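You operate a simulated robot arm through the tools that you are given. There is no shell and no other tool.

You are at the controls of a simulated two-armed robot. One attempt, no reset.

TASK
Warm the bearing to 70 C and lay it on the black mat.
Fine: switch the thermometer on once it is warm; heat selector off after.

It is judged by the outcome, as a careful person would: the job done as asked, and still so three seconds after it is handed in. It fails if anything else is knocked over, pushed out of place, dropped, spilled or broken.

THE ROBOT
Two 7-joint arms with fingered hands on one trunk that stands fixed in place. Base frame: the origin is at the foot of the trunk, x ahead of it, y to its left, z up; the work surface is at about z = 880. Units: mm, degrees, N and s.
The left shoulder is at [56, 186, 1207], the right one opposite. With the tool pointing down near the work surface each hand reaches from about 380 to 780 mm from the base axis, measured 20 degrees to its own side. Payload 3.6 kg a hand.
The tool frame of a hand sits at the grasp point between the pads (the TCP): z along the fingers, y along the line on which they close. The tips reach 26 mm beyond it. Largest opening 88 mm; the body of the gripper starts 30 mm behind the TCP. The gripper is a hand of 3 fingers: y runs from the thumb to the fingers, the wrist lies at [-17, -98, -164] in the tool frame, and closing takes about 1.5 s.
Orientation is that of the tool frame in the base frame, as a unit quaternion [x, y, z, w]. With the fingers straight down and the wrist toward the robot, the tool's x, y and z point along [0, 1, 0], [1, 0, 0] and [0, 0, -1] of the base frame.

THE INTERFACE
- The arms move only by the tool jog_arm. It takes "left_steps", "right_steps" or both (then of equal length, played together; a hand with none holds still); each is a list of rows, each an object of numbers (a shift or turn left out is 0, a gripper value left out holds the last): "dx", "dy", "dz": the shift along the tool's x, y, z in units of 400 mm (1.0 is 400 mm); "rx", "ry", "rz": the turn, a rotation vector about the tool's x, y, z in units of 60 degrees (1.0 is 60 degrees). In form: [{"dx": .., "dy": .., "dz": .., "rx": .., "ry": .., "rz": ..}, ...]. A call has 1 to 20 rows; each row is the pose to reach, as a shift and turn from the pose commanded when the call began, along the tool's axes at that moment. "left_jaw" and "right_jaw" are, for a hand that has rows, the gripper command, from -1 (fully open) to 1 (shut), values between in proportion, set as the call begins (left out, the last holds). A call with a number of a shift or a turn outside -1 to 1 is refused whole. Rows are played at 5 a second. More than 50 mm and 8.6 degrees between two rows, or a gripper value outside its range, and nothing of the call is played. A pose out of reach is approached as far as the arm can. The call stops where the force on the tool passes 50 N (or 10 N more than at its start, if that is more) or the arm is blocked; 0.2 s more then pass. Each finger travels about 153 mm/s and halts on what it meets, pressing with about 28 N; the grip force reading is that of the motor and also rises with nothing between the fingers. The clock runs only during rows and for 0.2 s after the last one: add rows that repeat a pose to give the fingers time. The reply holds the time, the measured pose of the TCP, the force on the tool along the base axes, the opening and the grip force, in the units named above and with some noise, with the torque about the TCP (base axes, N m) and any sound that the robot's microphone picked up.
- Cameras (640 x 400 px; columns grow to the right, rows downward): "scene" is now at [220.6, -56.3, 1154.1]; the picture's right is [-0.62, -0.79, 0.00], its down [-0.00, 0.00, -1.00] and it looks along [0.79, -0.62, -0.00] (base axes); focal length 214 px, centre (320, 200). "left" rides on the left gripper at [-56, -80, -102] in its tool frame; the picture's right is [-0.73, -0.32, 0.60], its down [0.62, -0.67, 0.41] and it looks along [0.27, 0.68, 0.69] (tool axes); focal length 247 px, centre (320, 200). "right" rides on the right gripper at [56, -80, -102] in its tool frame; the picture's right is [-0.73, 0.32, -0.60], its down [-0.62, -0.67, 0.41] and it looks along [-0.27, 0.68, 0.69] (tool axes); focal length 247 px, centre (320, 200). There is no depth. A picture from a camera that has moved, and an enlarged one, comes with that camera's place and axes in the base frame and with its lens.
- capture(camera): a new picture of that camera. The clock stands still meanwhile.
- slide_trunk(by): slides the trunk up (or, below 0, down) by that many mm; the arms and the scene camera ride with it, the base frame stays. It gives what a move gives, with no picture.
- set_fingers(fingers, thumb_bend, thumb_turn, hand): sets how far each is bent, from 0 (flat) to 1 (curled in); at 0.3 the hand is open as for a grip, at 0.7 the pads meet at the TCP. One left out holds its place. A second passes; each finger stops where it meets its share of the squeeze, and holds until it gets a number again. A gripper value or a shape takes the hand back. It gives what a move gives, with no picture; readings hold the bend of each and the force on the fingers (four entries, about 0 where the hand has none), thumb and palm. thumb_turn goes from beside the hand (0) to across from the fingers (1), as for a grip.
- set_grasp(shape, hand): the hand has 3 fingers and takes this shape, open, in about a second: jaw (thumb against the fingers, like two jaws); tri (thumb and two fingers); tip (a fingertip pinch); poke (one finger out to press); point (the index stretched); flat (the hand flat); cup (the hand cupped); fist (a fist). The gripper value then closes the fingers along that shape, each until it touches; the sizes above hold for jaw. It gives what a move gives, with no picture.
- head_to(pan, tilt): turns the head with the scene camera to pan (to the left, within 60 degrees either way) and tilt (down, from -29 to 69), counted from straight ahead of the robot. It gives what a move gives.
- close_up(camera, box): a new picture of the part [left, top, right, bottom] of that camera's present view, enlarged. The clock stands still meanwhile.
- finish_job(): hands the job in; it is judged then, once.

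Nothing tells you positions but the pictures and the camera data. Unless the task says otherwise, let go and move clear before handing in.

The tools are called as a command line: name --argument value ..., lists and objects as JSON in quotes. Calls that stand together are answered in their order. jog_arm: Moves the arms, as the interface text tells. Its arguments: {"type":"object","properties":{"left_steps":{"type":"array","items":{"type":"object","properties":{"dx":{"type":"number"},"dy":{"type":"number"},"dz":{"type":"number"},"rx":{"type":"number"},"ry":{"type":"number"},"rz":{"type":"number"}}}},"left_jaw":{"type":"number"},"right_steps":{"type":"array","items":{"type":"object","properties":{"dx":{"type":"number"},"dy":{"type":"number"},"dz":{"type":"number"},"rx":{"type":"number"},"ry":{"type":"number"},"rz":{"type":"number"}}}},"right_jaw":{"type":"number"}},"required":[]} The other tools are called the same way: slide_trunk (by) slides the trunk up or down; set_grasp (shape, hand) gives the hand a shape; set_fingers (fingers, thumb_bend, thumb_turn, hand) moves the fingers one by one; head_to (pan, tilt) turns the head that bears the scene camera; capture (camera) takes a picture; close_up (camera, box) takes an enlarged picture of a part of a camera's view; finish_job () hands the job in.

At the start:

```text
clock: 0.0
left_eef_pos: [560.6, 11.6, 1304.0]
left_ee_rot: [0.707, 0.707, -0.001, -0.001]
left_contact_force: [0.1, 0.4, 0.6]
left_moment: [-0.01, 0.01, -0.01]
left_finger_gap: 87.6
left_finger_force: 0.1
left_shape: jaw
left_bend: [0.3, 0.3, 0.98]
left_finger forces: [0.1, 0.0, 0.0, 0.0, 0.0, 0.0]
right_eef_pos: [339.3, -462.5, 1319.6]
right_ee_rot: [0.707, 0.708, 0.0, 0.0]
right_contact_force: [-0.3, 0.5, -0.2]
right_moment: [-0.02, 0.01, 0.01]
right_finger_gap: 87.9
right_finger_force: 0.1
right_shape: jaw
right_bend: [0.3, 0.3, 0.98]
right_finger forces: [0.0, 0.0, 0.1, 0.1, 0.0, 0.0]
trunk travel left (down, up): [-350.0, 407.0]
head pan, tilt: [-38.0, 0.1]
```

scene: 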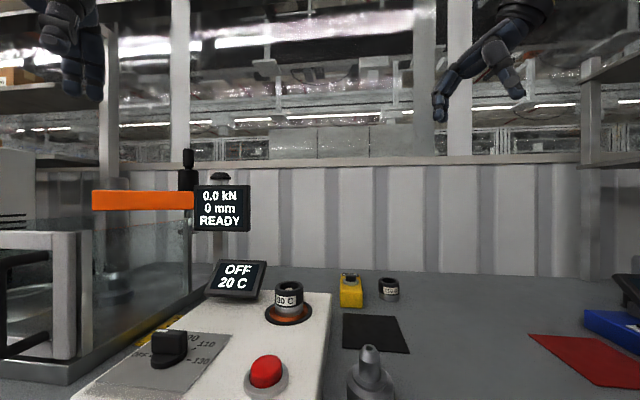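
right: 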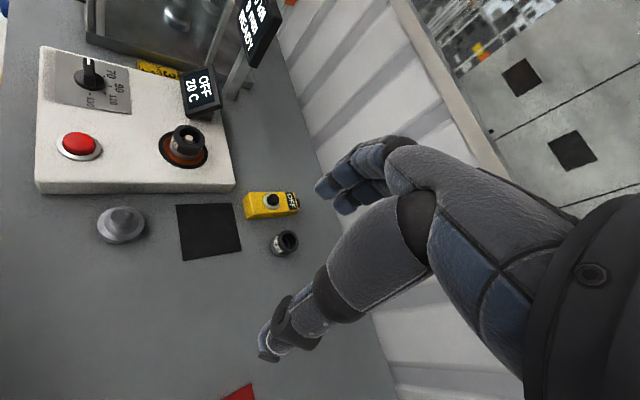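
left: 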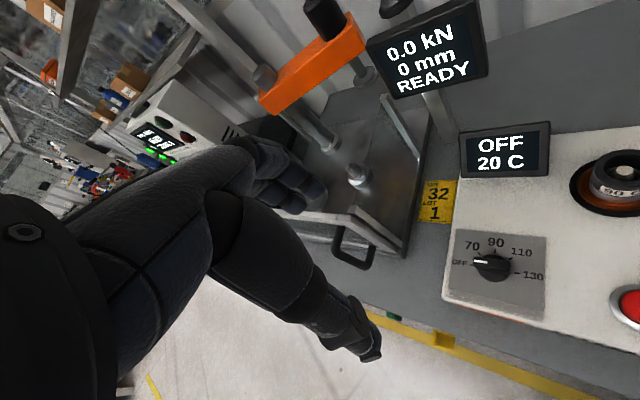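

I see a heater box with a selector knob (OFF/70/90/110/130), a red button, a bearing on the heater ring, a yellow thermometer (OFF), a black mat and another small ring. I'll look closer before moving.

head_to --pan -38 --tilt 35

capture --camera "scene"

close_up --camera "left" --box '[440, 110, 640, 330]'

close_up --camera "right" --box '[20, 30, 320, 270]'

```text
clock: 1.0
left_eef_pos: [561.2, 10.4, 1302.2]
left_ee_rot: [0.707, 0.707, 0.0, 0.0]
left_contact_force: [-1.0, -0.5, 0.3]
left_moment: [0.02, 0.0, 0.03]
left_finger_gap: 87.7
left_finger_force: 0.0
left_shape: jaw
left_bend: [0.3, 0.3, 0.98]
left_finger forces: [0.0, 0.0, 0.1, 0.0, 0.0, 0.1]
right_eef_pos: [341.3, -461.9, 1320.0]
right_ee_rot: [0.708, 0.707, -0.001, 0.0]
right_contact_force: [0.2, 0.7, -0.3]
right_moment: [0.01, 0.02, -0.03]
right_finger_gap: 87.8
right_finger_force: 0.1
right_shape: jaw
right_bend: [0.3, 0.3, 0.98]
right_finger forces: [0.0, 0.1, 0.0, 0.1, 0.0, 0.1]
trunk travel left (down, up): [-350.0, 407.0]
head pan, tilt: [-38.0, 35.0]
```

```text
taken
camera scene: at [219.0, -55.1, 1098.2], right [-0.62, -0.79, 0.0], down [-0.45, 0.35, -0.82], along [0.65, -0.5, -0.57], focal length 214 px, centre (320, 200)
```

scene: 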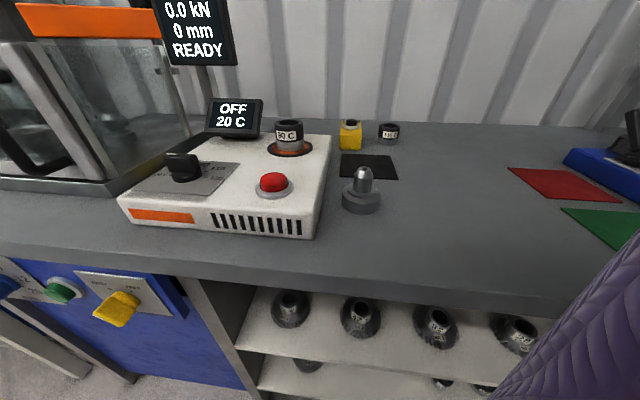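

```text
1.82 times, centred on (540, 220) of left
camera zoom: at [479.9, -46.3, 1403.6], right [-0.32, -0.73, -0.6], down [-0.67, 0.62, -0.41], along [0.68, 0.27, -0.69], focal length 449 px, centre (-80, 164)
```

zoom: 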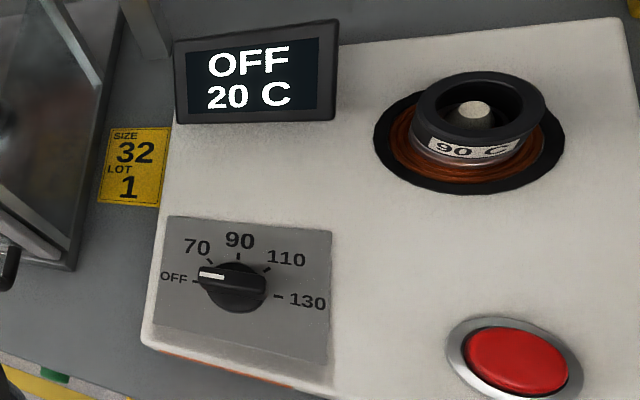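

```text
1.67 times, centred on (170, 150) of right
camera zoom: at [260.0, -406.4, 1421.6], right [0.32, -0.73, 0.6], down [-0.67, -0.62, -0.41], along [0.68, -0.27, -0.69], focal length 412 px, centre (570, 283)
```

zoom: 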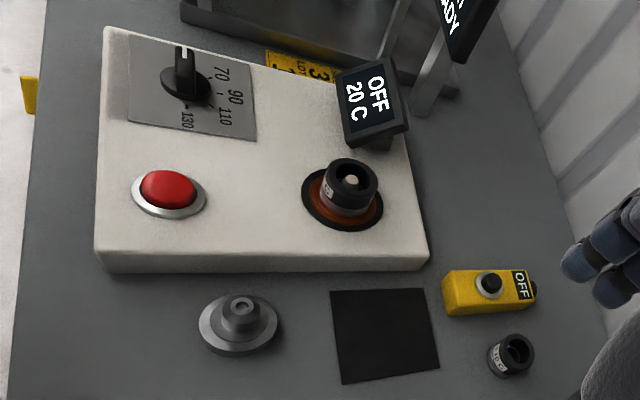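

Before acting, I want to read the labels on the two rings and identify the parts, so I'll zoom in on them.

close_up --camera "scene" --box '[260, 100, 420, 220]'

close_up --camera "right" --box '[230, 180, 310, 260]'

close_up --camera "scene" --box '[360, 110, 420, 150]'

close_up --camera "scene" --box '[0, 240, 560, 400]'

close_up --camera "scene" --box '[110, 90, 340, 240]'

```text
3.33 times, centred on (340, 160) of scene
camera zoom: at [219.0, -55.1, 1098.2], right [-0.62, -0.79, 0.0], down [-0.45, 0.35, -0.82], along [0.65, -0.5, -0.57], focal length 715 px, centre (253, 333)
```

zoom: 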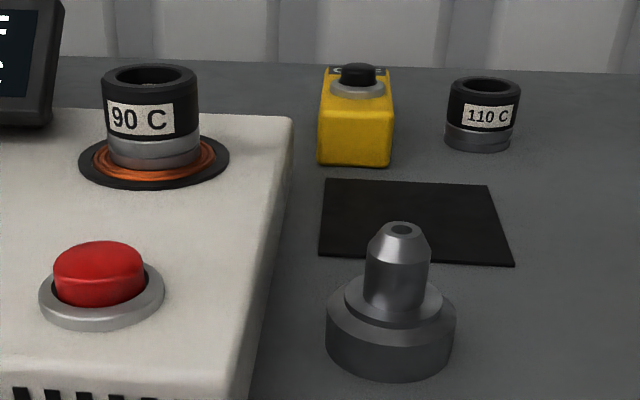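

```text
5.00 times, centred on (270, 220) of right
camera zoom: at [260.0, -406.4, 1421.6], right [0.32, -0.73, 0.6], down [-0.67, -0.62, -0.41], along [0.68, -0.27, -0.69], focal length 1235 px, centre (570, 100)
```

zoom: 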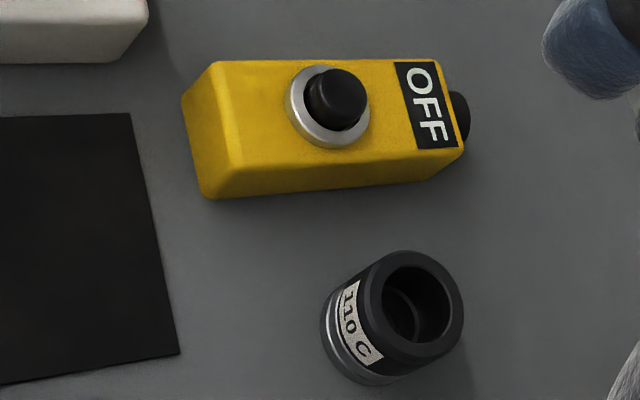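

```text
10.00 times, centred on (390, 130) of scene
camera zoom: at [219.0, -55.1, 1098.2], right [-0.62, -0.79, 0.0], down [-0.45, 0.35, -0.82], along [0.65, -0.5, -0.57], focal length 2145 px, centre (-380, 900)
```

zoom: 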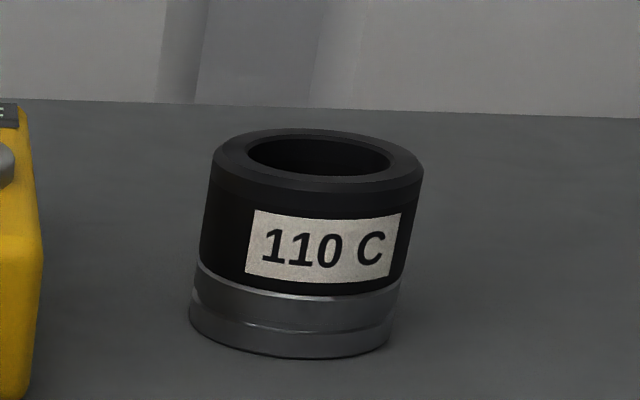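

```text
1.14 times, centred on (280, 320) of scene
camera zoom: at [219.0, -55.1, 1098.2], right [-0.62, -0.79, 0.0], down [-0.45, 0.35, -0.82], along [0.65, -0.5, -0.57], focal length 245 px, centre (366, 63)
```

zoom: 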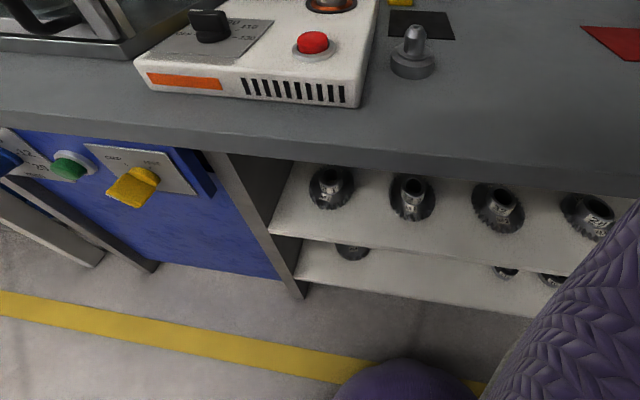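

```text
2.67 times, centred on (225, 165) of scene
camera zoom: at [219.0, -55.1, 1098.2], right [-0.62, -0.79, 0.0], down [-0.45, 0.35, -0.82], along [0.65, -0.5, -0.57], focal length 572 px, centre (573, 293)
```

zoom: 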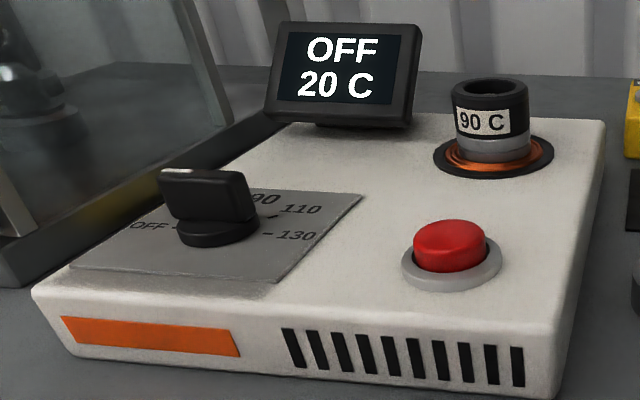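

The layout, by triangulation: knob about (586,-76,955) pointing at OFF, with 70 one 45° step clockwise; bearing about (594,-272), top z≈977; mat centre about (505,-417); thermometer button about (632,-484,943). I'll bring the left hand above the knob with the jaws lined up across its bar, and the right hand above the thermometer.

jog_arm --left_steps '[{"dx": -0.0272, "dy": 0.0078, "dz": 0.076, "rz": 0.0938}, {"dx": -0.0544, "dy": 0.0156, "dz": 0.152, "rz": 0.1875}, {"dx": -0.0816, "dy": 0.0234, "dz": 0.228, "rz": 0.2813}, {"dx": -0.1088, "dy": 0.0312, "dz": 0.304, "rz": 0.375}, {"dx": -0.136, "dy": 0.039, "dz": 0.38, "rz": 0.4688}, {"dx": -0.1632, "dy": 0.0468, "dz": 0.456, "rz": 0.5625}, {"dx": -0.1904, "dy": 0.0546, "dz": 0.532, "rz": 0.6563}, {"dx": -0.2176, "dy": 0.0624, "dz": 0.6, "rz": 0.75}, {"dx": -0.2176, "dy": 0.0624, "dz": 0.6, "rz": 0.75}]' --right_steps '[{"dx": -0.007, "dy": 0.0913, "dz": 0.05}, {"dx": -0.014, "dy": 0.1825, "dz": 0.1}, {"dx": -0.021, "dy": 0.2738, "dz": 0.15}, {"dx": -0.028, "dy": 0.365, "dz": 0.2}, {"dx": -0.035, "dy": 0.4563, "dz": 0.25}, {"dx": -0.042, "dy": 0.5475, "dz": 0.3}, {"dx": -0.049, "dy": 0.6388, "dz": 0.35}, {"dx": -0.055, "dy": 0.73, "dz": 0.4}, {"dx": -0.055, "dy": 0.73, "dz": 0.45}]'

capture --camera "left"

capture --camera "right"

capture --camera "scene"

```text
clock: 3.0
left_eef_pos: [584.8, -76.4, 1063.3]
left_ee_rot: [0.924, 0.382, 0.001, 0.0]
left_contact_force: [-0.6, -0.4, 0.2]
left_moment: [-0.01, 0.01, -0.02]
left_finger_gap: 87.9
left_finger_force: 0.0
left_shape: jaw
left_bend: [0.3, 0.3, 0.98]
left_finger forces: [0.1, 0.0, 0.0, 0.0, 0.1, 0.0]
right_eef_pos: [631.4, -485.1, 1137.8]
right_ee_rot: [0.707, 0.707, 0.001, -0.001]
right_contact_force: [1.0, 0.3, 0.4]
right_moment: [-0.03, -0.02, -0.03]
right_finger_gap: 87.7
right_finger_force: 0.1
right_shape: jaw
right_bend: [0.3, 0.3, 0.98]
right_finger forces: [0.1, 0.1, 0.0, 0.0, 0.1, 0.0]
trunk travel left (down, up): [-350.0, 407.0]
head pan, tilt: [-38.0, 35.0]
```

```text
taken
camera left: at [488.1, -60.1, 1164.2], right [-0.74, -0.29, -0.6], down [-0.03, 0.91, -0.41], along [0.67, -0.29, -0.69], focal length 247 px, centre (320, 200)
```

left: 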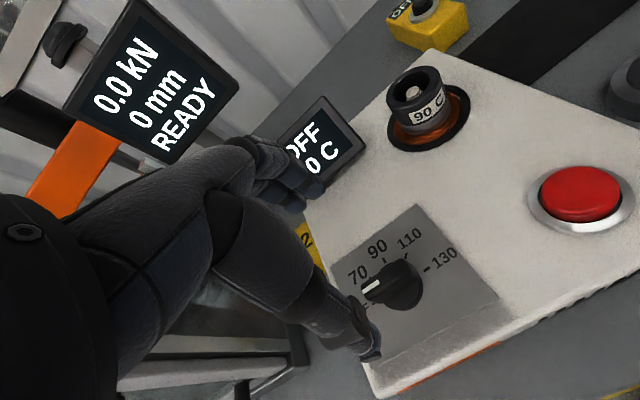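

```text
taken
camera right: at [551.4, -428.1, 1241.0], right [0.32, -0.74, 0.6], down [-0.66, -0.62, -0.41], along [0.68, -0.27, -0.69], focal length 247 px, centre (320, 200)
```

right: 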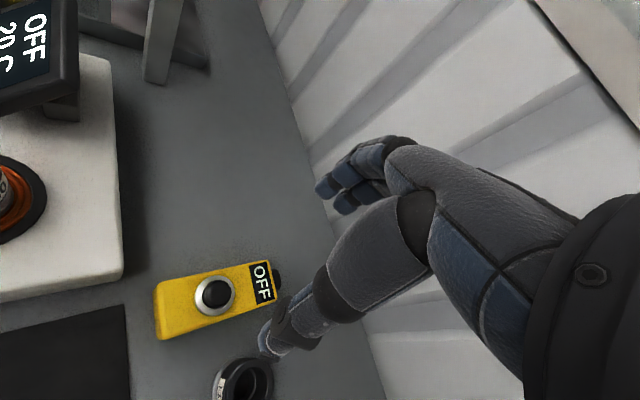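

```text
taken
camera scene: at [218.4, -55.3, 1098.3], right [-0.62, -0.79, 0.0], down [-0.45, 0.35, -0.82], along [0.65, -0.5, -0.57], focal length 214 px, centre (320, 200)
```

scene: 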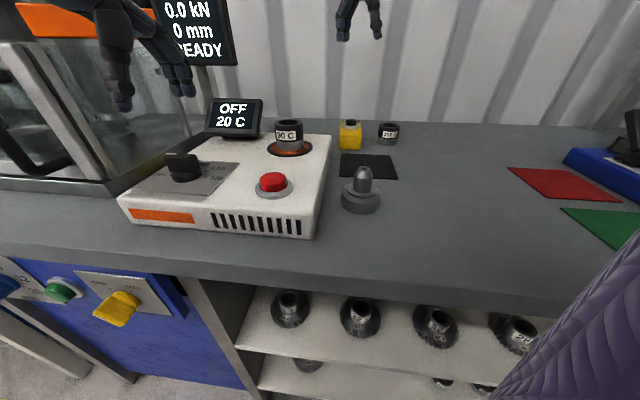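

close_up --camera "left" --box '[320, 200, 480, 340]'

close_up --camera "right" --box '[140, 240, 300, 360]'

close_up --camera "scene" --box '[300, 90, 420, 170]'

```text
2.86 times, centred on (400, 270) of left
camera zoom: at [488.1, -60.1, 1164.2], right [-0.74, -0.29, -0.6], down [-0.03, 0.91, -0.41], along [0.67, -0.29, -0.69], focal length 706 px, centre (91, 0)
```

zoom: 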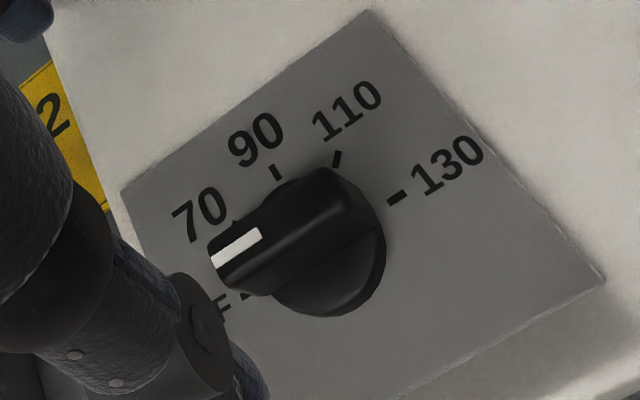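

```text
3.33 times, centred on (220, 300) of right
camera zoom: at [551.4, -428.1, 1241.0], right [0.32, -0.74, 0.6], down [-0.66, -0.62, -0.41], along [0.68, -0.27, -0.69], focal length 823 px, centre (653, -133)
```

zoom: 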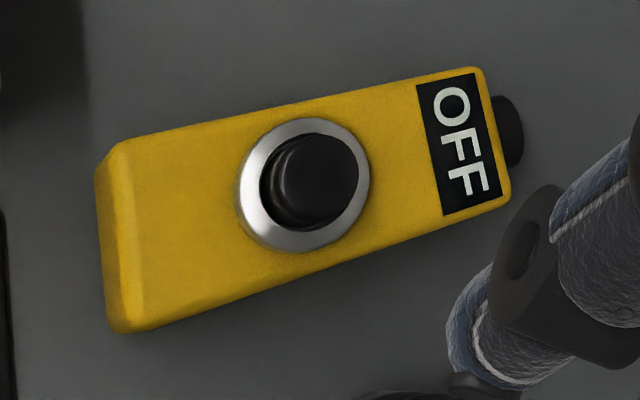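

```text
5.00 times, centred on (360, 130) of scene
camera zoom: at [218.4, -55.3, 1098.3], right [-0.62, -0.79, 0.0], down [-0.45, 0.35, -0.82], along [0.65, -0.5, -0.57], focal length 1072 px, centre (120, 550)
```

zoom: 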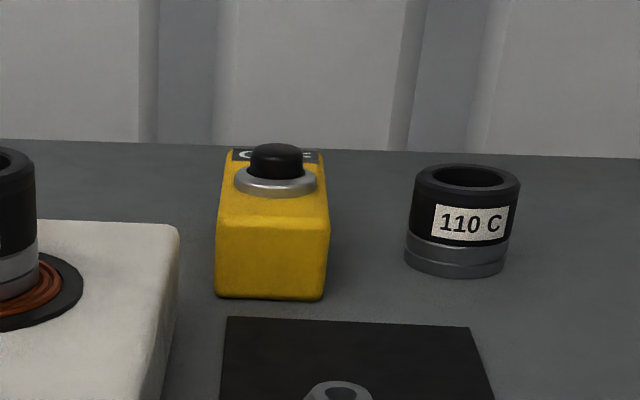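

The knob axis comes out near (583,-75), bar top z≈966. I'll lower the left hand astride the bar with the tips about 944, then check before closing.

jog_arm --left_steps '[{"dy": -0.005, "dz": 0.08}, {"dy": -0.005, "dz": 0.16}, {"dy": -0.005, "dz": 0.238}, {"dy": -0.005, "dz": 0.238}]'

capture --camera "left"

close_up --camera "scene" --box '[80, 60, 340, 240]'

```text
clock: 4.0
left_eef_pos: [582.8, -75.9, 968.0]
left_ee_rot: [0.924, 0.383, 0.001, 0.0]
left_contact_force: [-0.3, -1.8, 0.0]
left_moment: [-0.02, 0.0, -0.02]
left_finger_gap: 88.1
left_finger_force: 0.0
left_shape: jaw
left_bend: [0.3, 0.3, 0.98]
left_finger forces: [0.0, 0.0, 0.0, 0.1, 0.0, 0.0]
right_eef_pos: [632.1, -485.1, 1137.7]
right_ee_rot: [0.706, 0.708, 0.001, 0.0]
right_contact_force: [1.0, 0.1, -1.3]
right_moment: [-0.01, -0.01, -0.01]
right_finger_gap: 88.0
right_finger_force: 0.0
right_shape: jaw
right_bend: [0.3, 0.3, 0.98]
right_finger forces: [0.1, 0.1, 0.0, 0.1, 0.0, 0.0]
trunk travel left (down, up): [-350.0, 407.0]
head pan, tilt: [-38.0, 35.0]
```

```text
taken
camera left: at [486.7, -59.3, 1068.2], right [-0.74, -0.29, -0.6], down [-0.03, 0.91, -0.41], along [0.67, -0.29, -0.69], focal length 247 px, centre (320, 200)
```

left: 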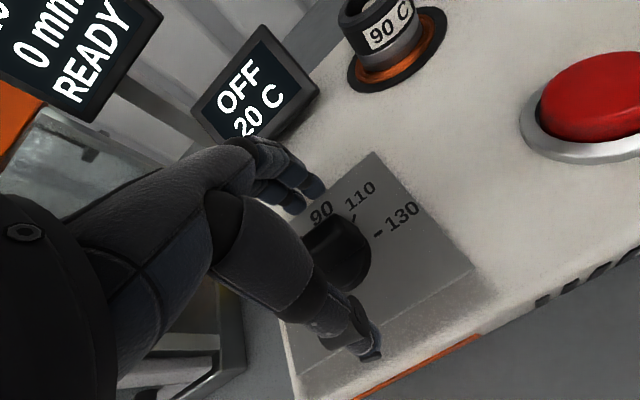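

```text
2.22 times, centred on (210, 150) of scene
camera zoom: at [219.0, -55.1, 1098.2], right [-0.62, -0.79, 0.0], down [-0.45, 0.35, -0.82], along [0.65, -0.5, -0.57], focal length 477 px, centre (564, 311)
```

zoom: 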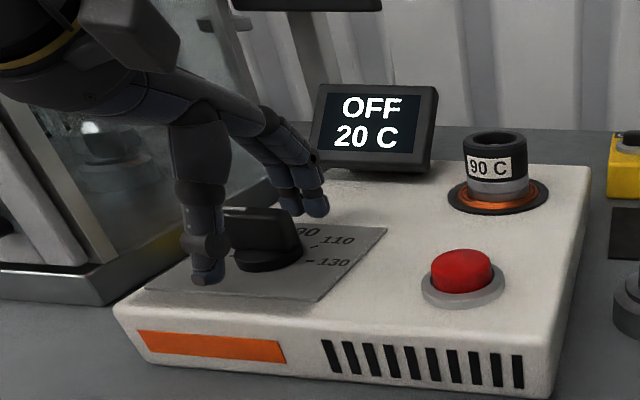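

The jaws straddle the bar cleanly. I'll close on it.

jog_arm --left_steps '[{"dz": 0}, {"dz": 0}, {"dz": 0}, {"dz": 0}, {"dz": 0}, {"dz": 0}, {"dz": 0}, {"dz": 0}]' --left_jaw 1

close_up --camera "scene" --box '[80, 60, 340, 240]'

capture --camera "left"

```text
clock: 5.8
left_eef_pos: [583.6, -76.1, 969.2]
left_ee_rot: [0.924, 0.382, 0.0, 0.001]
left_contact_force: [2.9, -0.8, 5.3]
left_moment: [0.0, -0.07, -0.02]
left_finger_gap: 19.4
left_finger_force: 27.5
left_shape: jaw
left_bend: [0.57, 0.73, 1.0]
left_finger forces: [4.2, 22.9, 0.0, 0.0, 22.9, 0.0]
right_eef_pos: [630.6, -484.2, 1137.6]
right_ee_rot: [0.707, 0.707, 0.0, 0.0]
right_contact_force: [-0.6, 0.6, 0.9]
right_moment: [0.01, 0.02, 0.01]
right_finger_gap: 87.7
right_finger_force: 0.0
right_shape: jaw
right_bend: [0.3, 0.3, 0.98]
right_finger forces: [0.0, 0.0, 0.0, 0.1, 0.1, 0.1]
trunk travel left (down, up): [-350.0, 407.0]
head pan, tilt: [-38.0, 35.0]
```

```text
2.22 times, centred on (210, 150) of scene
camera zoom: at [219.1, -55.2, 1098.2], right [-0.62, -0.79, 0.0], down [-0.45, 0.35, -0.82], along [0.65, -0.5, -0.57], focal length 477 px, centre (564, 311)
```

zoom: 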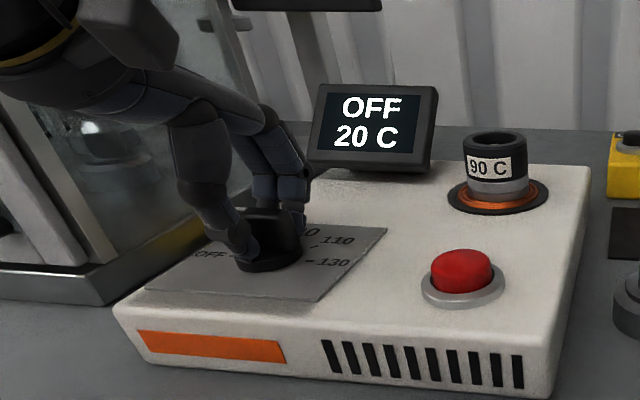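

```text
taken
camera left: at [486.9, -59.3, 1069.0], right [-0.74, -0.3, -0.6], down [-0.03, 0.91, -0.41], along [0.67, -0.29, -0.69], focal length 247 px, centre (320, 200)
```

left: 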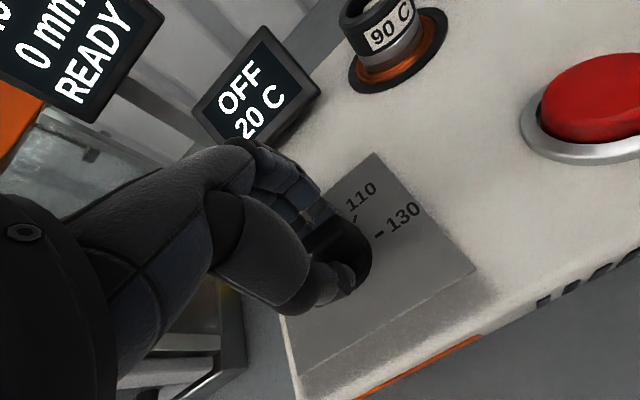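

The bar is gripped (gap 19 mm). Now I turn it 45° clockwise to 70.

jog_arm --left_steps '[{"rz": 0.125}, {"rz": 0.25}, {"rz": 0.375}, {"rz": 0.5}, {"rz": 0.625}, {"rz": 0.75}]'

close_up --camera "scene" --box '[80, 60, 340, 240]'

capture --camera "left"

```text
clock: 7.2
left_eef_pos: [583.1, -74.9, 970.1]
left_ee_rot: [1.0, -0.001, 0.001, 0.001]
left_contact_force: [1.4, -3.5, 5.6]
left_moment: [-0.12, -0.04, -0.02]
left_finger_gap: 19.1
left_finger_force: 28.4
left_shape: jaw
left_bend: [0.57, 0.73, 1.0]
left_finger forces: [9.4, 18.7, 0.1, 0.1, 22.8, 0.1]
right_eef_pos: [630.6, -485.0, 1137.2]
right_ee_rot: [0.707, 0.707, 0.001, 0.0]
right_contact_force: [-0.1, -0.9, 1.0]
right_moment: [0.0, 0.03, 0.0]
right_finger_gap: 87.7
right_finger_force: 0.0
right_shape: jaw
right_bend: [0.3, 0.3, 0.98]
right_finger forces: [0.0, 0.0, 0.0, 0.0, 0.0, 0.0]
trunk travel left (down, up): [-350.0, 407.0]
head pan, tilt: [-38.0, 35.0]
```

```text
2.22 times, centred on (210, 150) of scene
camera zoom: at [218.6, -55.5, 1098.2], right [-0.62, -0.79, 0.0], down [-0.45, 0.35, -0.82], along [0.65, -0.5, -0.57], focal length 477 px, centre (564, 311)
```

zoom: 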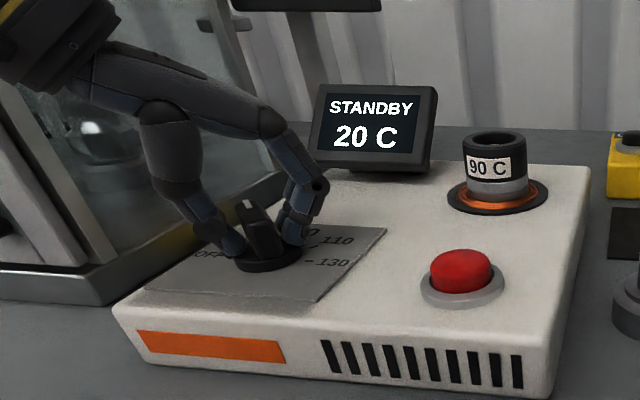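

```text
taken
camera left: at [526.4, 4.1, 1069.1], right [-0.73, 0.32, -0.6], down [0.62, 0.66, -0.41], along [0.27, -0.68, -0.69], focal length 247 px, centre (320, 200)
```

left: 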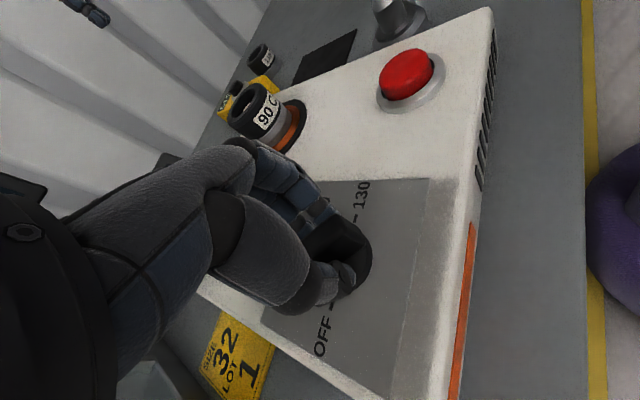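

The display now reads STANDBY 20 C, so the selector sits at 70 and the red button should start the heating. I'll release the knob, rise, and take the left hand over to the red button (about (468,-168), top z≈946).

jog_arm --left_steps '[{"dz": 0}, {"dz": 0}, {"dz": 0}, {"dz": 0}, {"dz": 0}, {"dz": -0.08}, {"dz": -0.16}, {"dz": -0.25}]' --left_jaw -1

capture --camera "left"

close_up --camera "scene" --box '[80, 60, 340, 240]'

```text
clock: 9.0
left_eef_pos: [583.2, -74.2, 1068.0]
left_ee_rot: [1.0, -0.001, 0.0, -0.001]
left_contact_force: [0.3, 1.0, -0.4]
left_moment: [0.0, 0.0, -0.02]
left_finger_gap: 87.9
left_finger_force: 0.0
left_shape: jaw
left_bend: [0.3, 0.3, 0.98]
left_finger forces: [0.1, 0.0, 0.0, 0.1, 0.1, 0.0]
right_eef_pos: [631.6, -483.4, 1138.7]
right_ee_rot: [0.707, 0.707, 0.0, 0.0]
right_contact_force: [0.5, -0.3, 0.3]
right_moment: [-0.02, -0.01, 0.01]
right_finger_gap: 87.8
right_finger_force: 0.0
right_shape: jaw
right_bend: [0.3, 0.3, 0.98]
right_finger forces: [0.0, 0.0, 0.0, 0.0, 0.0, 0.0]
trunk travel left (down, up): [-350.0, 407.0]
head pan, tilt: [-38.0, 35.0]
```

```text
taken
camera left: at [526.6, 4.6, 1168.4], right [-0.73, 0.32, -0.6], down [0.62, 0.67, -0.41], along [0.27, -0.68, -0.69], focal length 247 px, centre (320, 200)
```

left: 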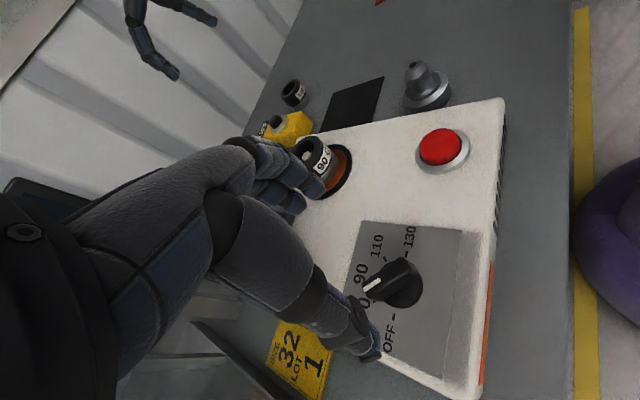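

```text
2.22 times, centred on (210, 150) of scene
camera zoom: at [218.8, -55.1, 1098.2], right [-0.62, -0.79, 0.0], down [-0.45, 0.35, -0.82], along [0.65, -0.5, -0.57], focal length 477 px, centre (564, 311)
```

zoom: 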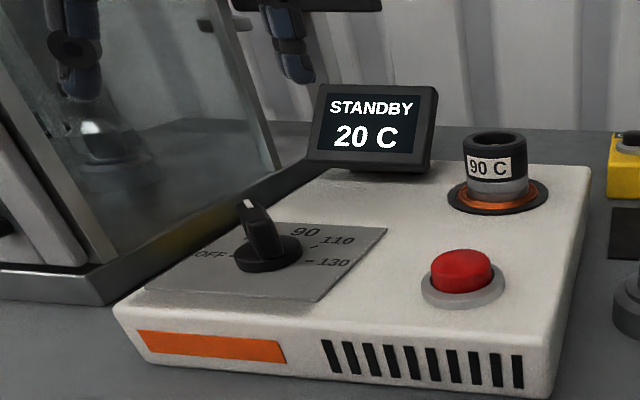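

The pointer stays on 70. Next I move the left hand, closing, to hover over the red button.

jog_arm --left_steps '[{"dx": -0.0353, "dy": 0.0283, "rz": -0.094}, {"dx": -0.0706, "dy": 0.0565, "rz": -0.188}, {"dx": -0.106, "dy": 0.0848, "rz": -0.281}, {"dx": -0.1413, "dy": 0.113, "rz": -0.375}, {"dx": -0.1766, "dy": 0.1413, "rz": -0.469}, {"dx": -0.2119, "dy": 0.1695, "rz": -0.563}, {"dx": -0.2472, "dy": 0.1978, "rz": -0.656}, {"dx": -0.2825, "dy": 0.226, "rz": -0.75}, {"dx": -0.2825, "dy": 0.226, "dz": 0.08, "rz": -0.75}, {"dx": -0.2825, "dy": 0.226, "dz": 0.145, "rz": -0.75}, {"dx": -0.2825, "dy": 0.226, "dz": 0.145, "rz": -0.75}]' --left_jaw 1

capture --camera "left"

close_up --camera "scene" --box '[160, 80, 420, 260]'

```text
clock: 11.4
left_eef_pos: [471.0, -164.9, 1010.3]
left_ee_rot: [0.924, 0.383, -0.001, 0.0]
left_contact_force: [-0.7, 0.1, -0.3]
left_moment: [0.0, 0.0, 0.01]
left_finger_gap: 0.2
left_finger_force: 28.1
left_shape: jaw
left_bend: [0.7, 0.46, 1.0]
left_finger forces: [0.0, 0.1, 0.0, 0.0, 0.0, 0.1]
right_eef_pos: [630.3, -485.4, 1136.6]
right_ee_rot: [0.707, 0.707, 0.0, 0.0]
right_contact_force: [-0.2, -0.4, 0.2]
right_moment: [0.0, 0.03, 0.03]
right_finger_gap: 87.8
right_finger_force: 0.0
right_shape: jaw
right_bend: [0.3, 0.3, 0.98]
right_finger forces: [0.0, 0.1, 0.0, 0.1, 0.1, 0.0]
trunk travel left (down, up): [-350.0, 407.0]
head pan, tilt: [-38.0, 35.0]
```

```text
taken
camera left: at [374.3, -149.5, 1109.8], right [-0.74, -0.3, -0.6], down [-0.03, 0.91, -0.41], along [0.67, -0.29, -0.69], focal length 247 px, centre (320, 200)
```

left: 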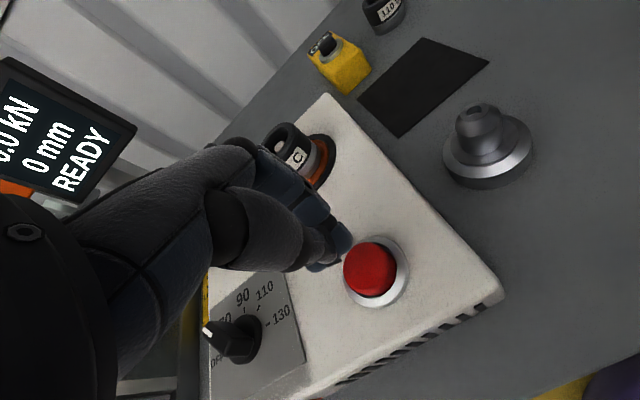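

```text
2.22 times, centred on (290, 170) of scene
camera zoom: at [219.1, -55.1, 1098.1], right [-0.62, -0.79, 0.0], down [-0.45, 0.35, -0.82], along [0.65, -0.5, -0.57], focal length 477 px, centre (387, 267)
```

zoom: 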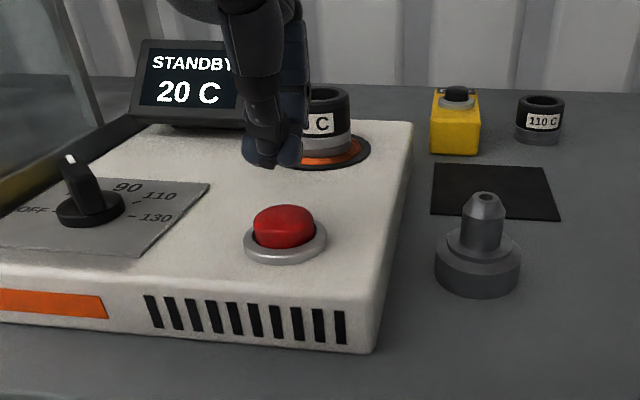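

The tips are a few mm beyond the cap centre. I'll shift back 4 mm and press down in small steps.

jog_arm --left_steps '[{"dx": -0.007, "dy": -0.007, "dz": 0.05}, {"dx": -0.007, "dy": -0.007, "dz": 0.085}, {"dx": -0.007, "dy": -0.007, "dz": 0.0925}, {"dx": -0.007, "dy": -0.007, "dz": 0.1}, {"dx": -0.007, "dy": -0.007, "dz": 0.105}, {"dx": -0.007, "dy": -0.007, "dz": 0.11}]'

close_up --camera "scene" --box '[160, 80, 420, 260]'

```text
clock: 12.8
left_eef_pos: [467.7, -167.2, 971.3]
left_ee_rot: [0.924, 0.383, 0.003, 0.004]
left_contact_force: [5.4, -5.2, 23.9]
left_moment: [-0.14, -0.08, 0.0]
left_finger_gap: 0.3
left_finger_force: 27.7
left_shape: jaw
left_bend: [0.7, 0.46, 1.0]
left_finger forces: [0.0, 0.1, 0.1, 0.0, 0.0, 0.0]
right_eef_pos: [630.9, -483.6, 1139.1]
right_ee_rot: [0.707, 0.707, -0.001, 0.0]
right_contact_force: [-0.4, -0.3, 0.0]
right_moment: [-0.03, 0.01, -0.03]
right_finger_gap: 87.7
right_finger_force: 0.0
right_shape: jaw
right_bend: [0.3, 0.3, 0.98]
right_finger forces: [0.0, 0.1, 0.0, 0.0, 0.0, 0.1]
trunk travel left (down, up): [-350.0, 407.0]
head pan, tilt: [-38.0, 35.0]
heard: click
```

```text
2.22 times, centred on (290, 170) of scene
camera zoom: at [218.1, -55.1, 1098.6], right [-0.62, -0.79, 0.0], down [-0.45, 0.35, -0.82], along [0.65, -0.5, -0.57], focal length 477 px, centre (387, 267)
```

zoom: 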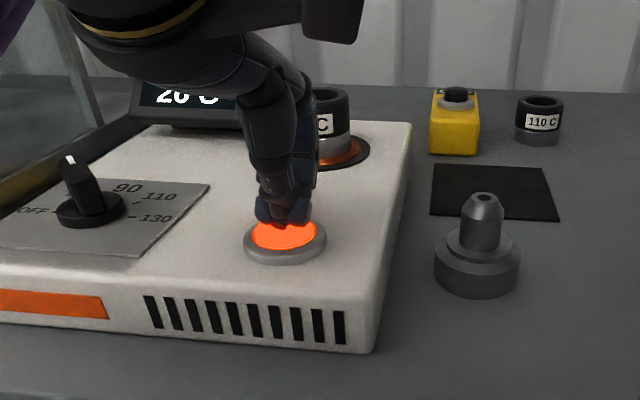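

It clicked and the button lit. I'll retract the left hand back over the knob, while the right hand closes and lowers to a hover over the thermometer button.

jog_arm --left_steps '[{"dz": -0.08}, {"dz": -0.16}, {"dz": -0.25}, {"dx": 0.0455, "dy": 0.0058, "dz": -0.25, "rz": 0.094}, {"dx": 0.091, "dy": 0.0115, "dz": -0.25, "rz": 0.188}, {"dx": 0.1365, "dy": 0.0173, "dz": -0.25, "rz": 0.281}, {"dx": 0.182, "dy": 0.023, "dz": -0.25, "rz": 0.375}, {"dx": 0.2275, "dy": 0.0288, "dz": -0.25, "rz": 0.469}, {"dx": 0.273, "dy": 0.0345, "dz": -0.25, "rz": 0.563}, {"dx": 0.3185, "dy": 0.0403, "dz": -0.25, "rz": 0.656}, {"dx": 0.364, "dy": 0.046, "dz": -0.25, "rz": 0.75}]' --left_jaw -1 --right_steps '[{"dz": 0}, {"dz": 0}, {"dz": 0}, {"dz": 0}, {"dz": 0}, {"dz": 0}, {"dz": 0}, {"dz": 0.0875}, {"dz": 0.175}, {"dz": 0.2625}, {"dz": 0.35}]' --right_jaw 1

capture --camera "scene"

capture --camera "right"

```text
clock: 15.2
left_eef_pos: [582.9, -75.5, 1065.4]
left_ee_rot: [1.0, -0.002, -0.001, -0.001]
left_contact_force: [0.3, 0.0, -1.1]
left_moment: [0.05, 0.03, 0.01]
left_finger_gap: 87.6
left_finger_force: 0.0
left_shape: jaw
left_bend: [0.3, 0.3, 0.98]
left_finger forces: [0.0, 0.0, 0.0, 0.1, 0.1, 0.0]
right_eef_pos: [633.0, -484.4, 997.8]
right_ee_rot: [0.708, 0.707, 0.001, -0.001]
right_contact_force: [0.6, 0.2, -0.3]
right_moment: [-0.03, 0.01, 0.01]
right_finger_gap: 0.2
right_finger_force: 28.1
right_shape: jaw
right_bend: [0.7, 0.46, 1.0]
right_finger forces: [0.0, 0.0, 0.0, 0.1, 0.0, 0.0]
trunk travel left (down, up): [-350.0, 407.0]
head pan, tilt: [-38.0, 35.0]
```

```text
taken
camera scene: at [219.3, -55.4, 1098.0], right [-0.62, -0.79, 0.0], down [-0.45, 0.35, -0.82], along [0.65, -0.5, -0.57], focal length 214 px, centre (320, 200)
```

scene: 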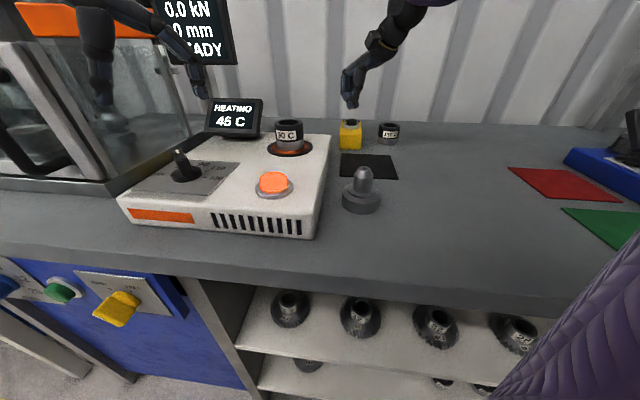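

```text
taken
camera right: at [551.7, -428.6, 1100.9], right [0.32, -0.74, 0.6], down [-0.67, -0.62, -0.41], along [0.68, -0.27, -0.69], focal length 247 px, centre (320, 200)
```

right: 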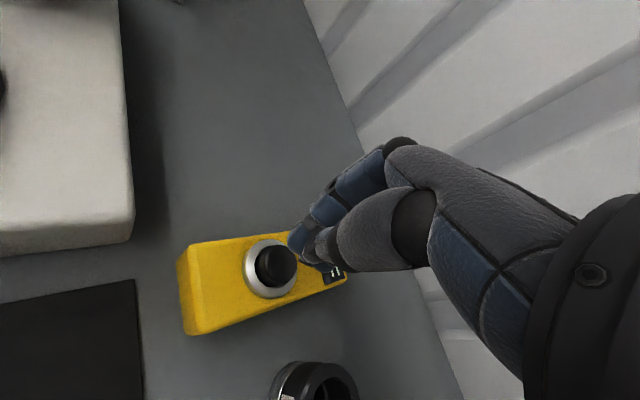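

Heating is already at 46 C, about 10 C per second. I'll lower the left hand astride the knob (it's ready for OFF) and recheck the temperature.

jog_arm --left_steps '[{"dz": 0.08}, {"dz": 0.16}, {"dz": 0.243}]'

close_up --camera "scene" --box '[80, 60, 340, 240]'

```text
clock: 16.0
left_eef_pos: [582.1, -76.3, 968.8]
left_ee_rot: [1.0, 0.001, 0.0, 0.0]
left_contact_force: [0.2, -1.0, 0.3]
left_moment: [0.01, 0.0, 0.01]
left_finger_gap: 87.7
left_finger_force: 0.1
left_shape: jaw
left_bend: [0.3, 0.3, 0.98]
left_finger forces: [0.0, 0.0, 0.0, 0.1, 0.1, 0.0]
right_eef_pos: [630.7, -485.2, 999.0]
right_ee_rot: [0.707, 0.707, 0.001, 0.0]
right_contact_force: [0.8, -0.3, 0.4]
right_moment: [-0.02, -0.04, 0.02]
right_finger_gap: 0.0
right_finger_force: 28.1
right_shape: jaw
right_bend: [0.7, 0.46, 1.0]
right_finger forces: [0.1, 0.1, 0.0, 0.1, 0.0, 0.0]
trunk travel left (down, up): [-350.0, 407.0]
head pan, tilt: [-38.0, 35.0]
```

```text
2.22 times, centred on (210, 150) of scene
camera zoom: at [219.3, -55.2, 1098.1], right [-0.62, -0.79, 0.0], down [-0.45, 0.35, -0.82], along [0.65, -0.5, -0.57], focal length 477 px, centre (564, 311)
```

zoom: 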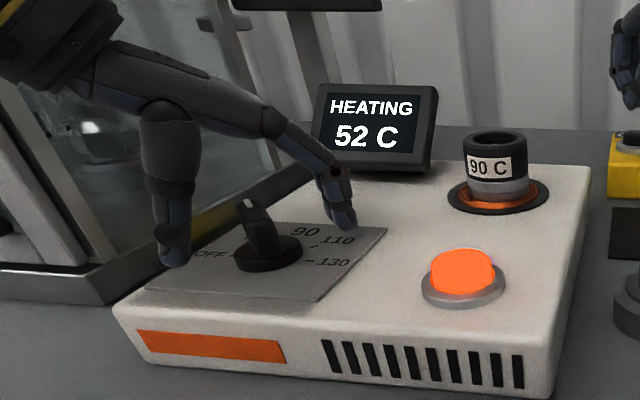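

52 C and slowing. I'll close the left hand on the knob meanwhile.

jog_arm --left_steps '[{"dz": 0}, {"dz": 0}, {"dz": 0}, {"dz": 0}, {"dz": 0}, {"dz": 0}]' --left_jaw 1

close_up --camera "scene" --box '[80, 60, 340, 240]'

close_up --camera "right" --box '[160, 180, 400, 350]'

```text
clock: 17.4
left_eef_pos: [582.0, -77.5, 970.2]
left_ee_rot: [1.0, 0.0, 0.001, 0.001]
left_contact_force: [3.9, -11.9, 6.1]
left_moment: [-0.71, -0.12, -0.01]
left_finger_gap: 12.6
left_finger_force: 27.8
left_shape: jaw
left_bend: [0.63, 0.74, 1.0]
left_finger forces: [9.6, 27.0, 0.0, 0.1, 23.2, 0.1]
right_eef_pos: [631.7, -485.5, 998.3]
right_ee_rot: [0.707, 0.707, 0.0, 0.0]
right_contact_force: [0.0, 0.0, -0.2]
right_moment: [0.0, 0.02, 0.02]
right_finger_gap: 0.0
right_finger_force: 27.9
right_shape: jaw
right_bend: [0.7, 0.46, 1.0]
right_finger forces: [0.0, 0.0, 0.0, 0.0, 0.0, 0.1]
trunk travel left (down, up): [-350.0, 407.0]
head pan, tilt: [-38.0, 35.0]
```

```text
2.22 times, centred on (210, 150) of scene
camera zoom: at [219.1, -56.3, 1098.1], right [-0.62, -0.79, 0.0], down [-0.45, 0.35, -0.82], along [0.65, -0.5, -0.57], focal length 477 px, centre (564, 311)
```

zoom: 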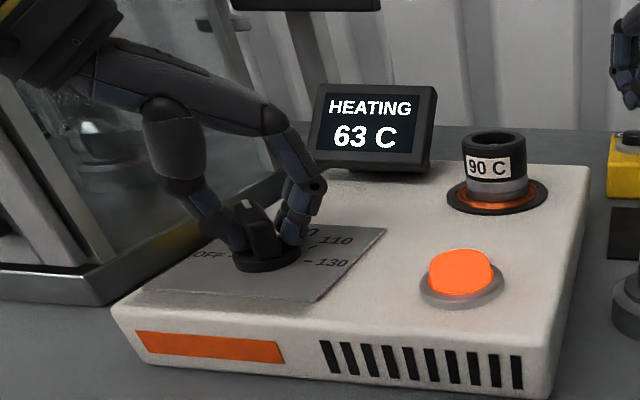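

```text
2.35 times, centred on (280, 265) of right
camera zoom: at [551.5, -429.5, 1101.2], right [0.32, -0.74, 0.6], down [-0.67, -0.62, -0.41], along [0.68, -0.27, -0.69], focal length 581 px, centre (414, 47)
```

zoom: 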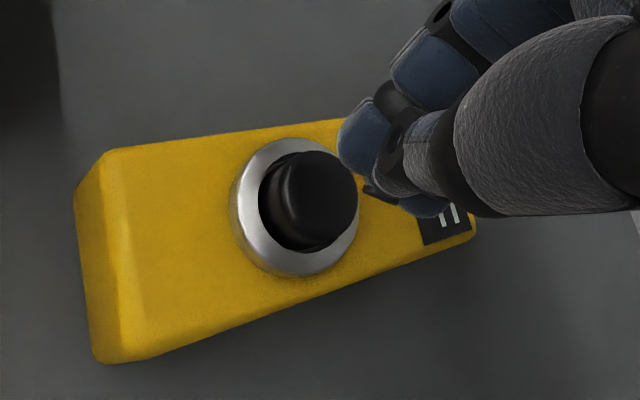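

63 C; about 0.9 s to go. I'll lower the right hand to just above the thermometer button while waiting.

jog_arm --right_steps '[{"dz": 0.015}, {"dz": 0.03}, {"dz": 0.045}]'

close_up --camera "scene" --box '[80, 60, 340, 240]'

```text
clock: 18.2
left_eef_pos: [582.5, -76.9, 969.3]
left_ee_rot: [1.0, 0.0, 0.001, 0.0]
left_contact_force: [5.4, -12.5, 10.5]
left_moment: [-0.84, -0.2, 0.0]
left_finger_gap: 12.6
left_finger_force: 28.0
left_shape: jaw
left_bend: [0.63, 0.74, 1.0]
left_finger forces: [8.7, 29.5, 0.1, 0.0, 22.9, 0.1]
right_eef_pos: [631.8, -486.5, 981.0]
right_ee_rot: [0.706, 0.708, 0.0, -0.002]
right_contact_force: [0.2, 0.1, -0.8]
right_moment: [0.02, -0.02, 0.05]
right_finger_gap: 0.1
right_finger_force: 27.9
right_shape: jaw
right_bend: [0.7, 0.46, 1.0]
right_finger forces: [0.1, 0.1, 0.0, 0.0, 0.0, 0.0]
trunk travel left (down, up): [-350.0, 407.0]
head pan, tilt: [-38.0, 35.0]
```

```text
2.22 times, centred on (210, 150) of scene
camera zoom: at [218.9, -56.3, 1098.2], right [-0.62, -0.79, 0.0], down [-0.45, 0.35, -0.82], along [0.65, -0.5, -0.57], focal length 477 px, centre (564, 311)
```

zoom: 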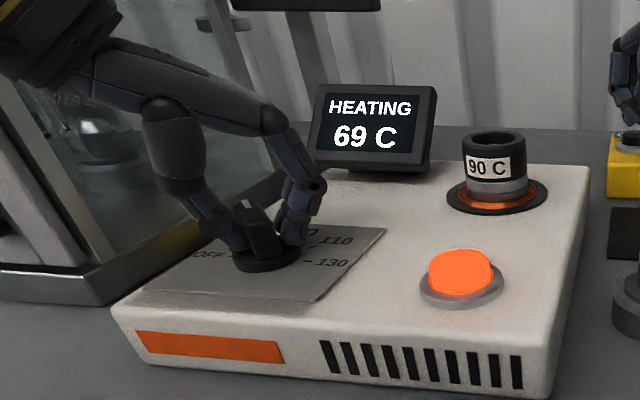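

69 C. One more short wait (0.4 s) to see whether it holds at 70.

jog_arm --right_steps '[{"dz": 0.005}]'

close_up --camera "scene" --box '[80, 60, 340, 240]'

```text
clock: 18.6
left_eef_pos: [583.6, -76.6, 970.8]
left_ee_rot: [1.0, 0.0, 0.001, 0.001]
left_contact_force: [6.3, -12.8, 10.7]
left_moment: [-0.88, -0.17, 0.02]
left_finger_gap: 12.4
left_finger_force: 28.2
left_shape: jaw
left_bend: [0.63, 0.74, 1.0]
left_finger forces: [8.4, 30.4, 0.0, 0.1, 23.0, 0.0]
right_eef_pos: [631.4, -485.9, 978.2]
right_ee_rot: [0.707, 0.707, 0.001, -0.001]
right_contact_force: [0.0, -1.0, -1.2]
right_moment: [0.01, 0.02, 0.02]
right_finger_gap: 0.0
right_finger_force: 27.8
right_shape: jaw
right_bend: [0.7, 0.46, 1.0]
right_finger forces: [0.0, 0.1, 0.0, 0.0, 0.0, 0.0]
trunk travel left (down, up): [-350.0, 407.0]
head pan, tilt: [-38.0, 35.0]
```

```text
2.22 times, centred on (210, 150) of scene
camera zoom: at [218.9, -56.3, 1098.2], right [-0.62, -0.79, 0.0], down [-0.45, 0.35, -0.82], along [0.65, -0.5, -0.57], focal length 477 px, centre (564, 311)
```

zoom: 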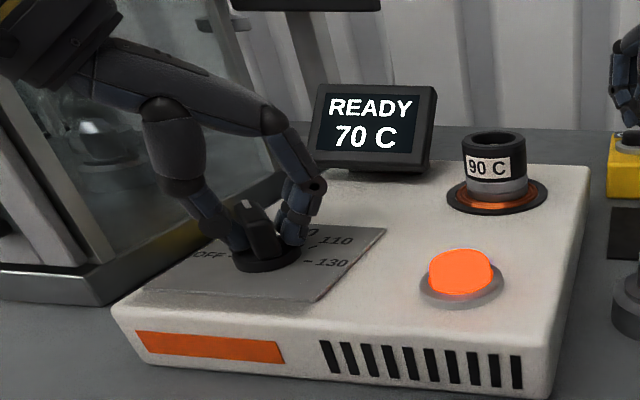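

READY 70 C, and it holds. Now I press the thermometer button in small steps.

jog_arm --right_steps '[{"dx": 0.002, "dy": 0.003, "dz": 0.015}, {"dx": 0.002, "dy": 0.003, "dz": 0.025}, {"dx": 0.002, "dy": 0.003, "dz": 0.0325}, {"dx": 0.002, "dy": 0.003, "dz": 0.0375}]'

capture --camera "right"

capture --camera "scene"

```text
clock: 19.6
left_eef_pos: [583.3, -76.1, 970.1]
left_ee_rot: [1.0, 0.001, 0.001, 0.001]
left_contact_force: [10.1, -14.1, 9.8]
left_moment: [-0.92, -0.32, 0.0]
left_finger_gap: 12.7
left_finger_force: 28.5
left_shape: jaw
left_bend: [0.62, 0.74, 1.0]
left_finger forces: [4.5, 36.0, 0.0, 0.0, 22.4, 0.0]
right_eef_pos: [633.6, -484.1, 966.8]
right_ee_rot: [0.708, 0.706, 0.003, 0.002]
right_contact_force: [2.0, -1.6, 15.0]
right_moment: [-0.08, -0.02, 0.01]
right_finger_gap: 0.0
right_finger_force: 28.0
right_shape: jaw
right_bend: [0.7, 0.46, 1.0]
right_finger forces: [0.0, 0.0, 0.1, 0.1, 0.0, 0.0]
trunk travel left (down, up): [-350.0, 407.0]
head pan, tilt: [-38.0, 35.0]
heard: click
```

```text
taken
camera right: at [553.2, -428.3, 1068.9], right [0.31, -0.74, 0.6], down [-0.66, -0.62, -0.42], along [0.68, -0.27, -0.68], focal length 247 px, centre (320, 200)
```

right: 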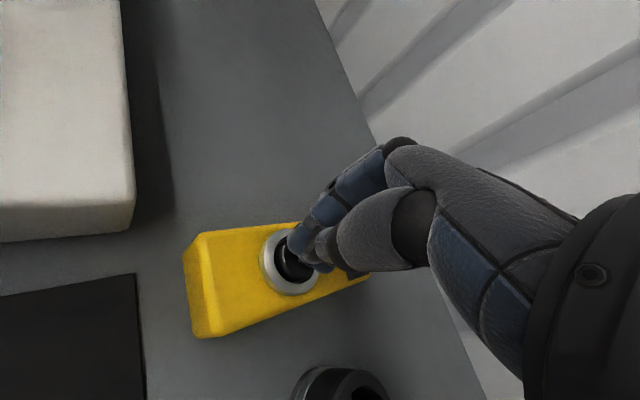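

```text
taken
camera scene: at [218.3, -55.8, 1098.5], right [-0.62, -0.79, 0.0], down [-0.45, 0.35, -0.82], along [0.65, -0.5, -0.57], focal length 214 px, centre (320, 200)
```

scene: 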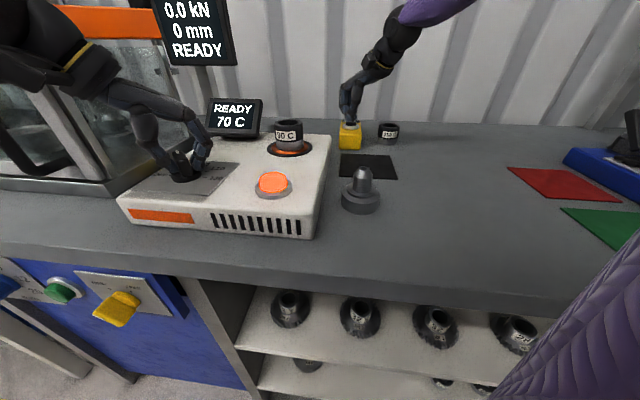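

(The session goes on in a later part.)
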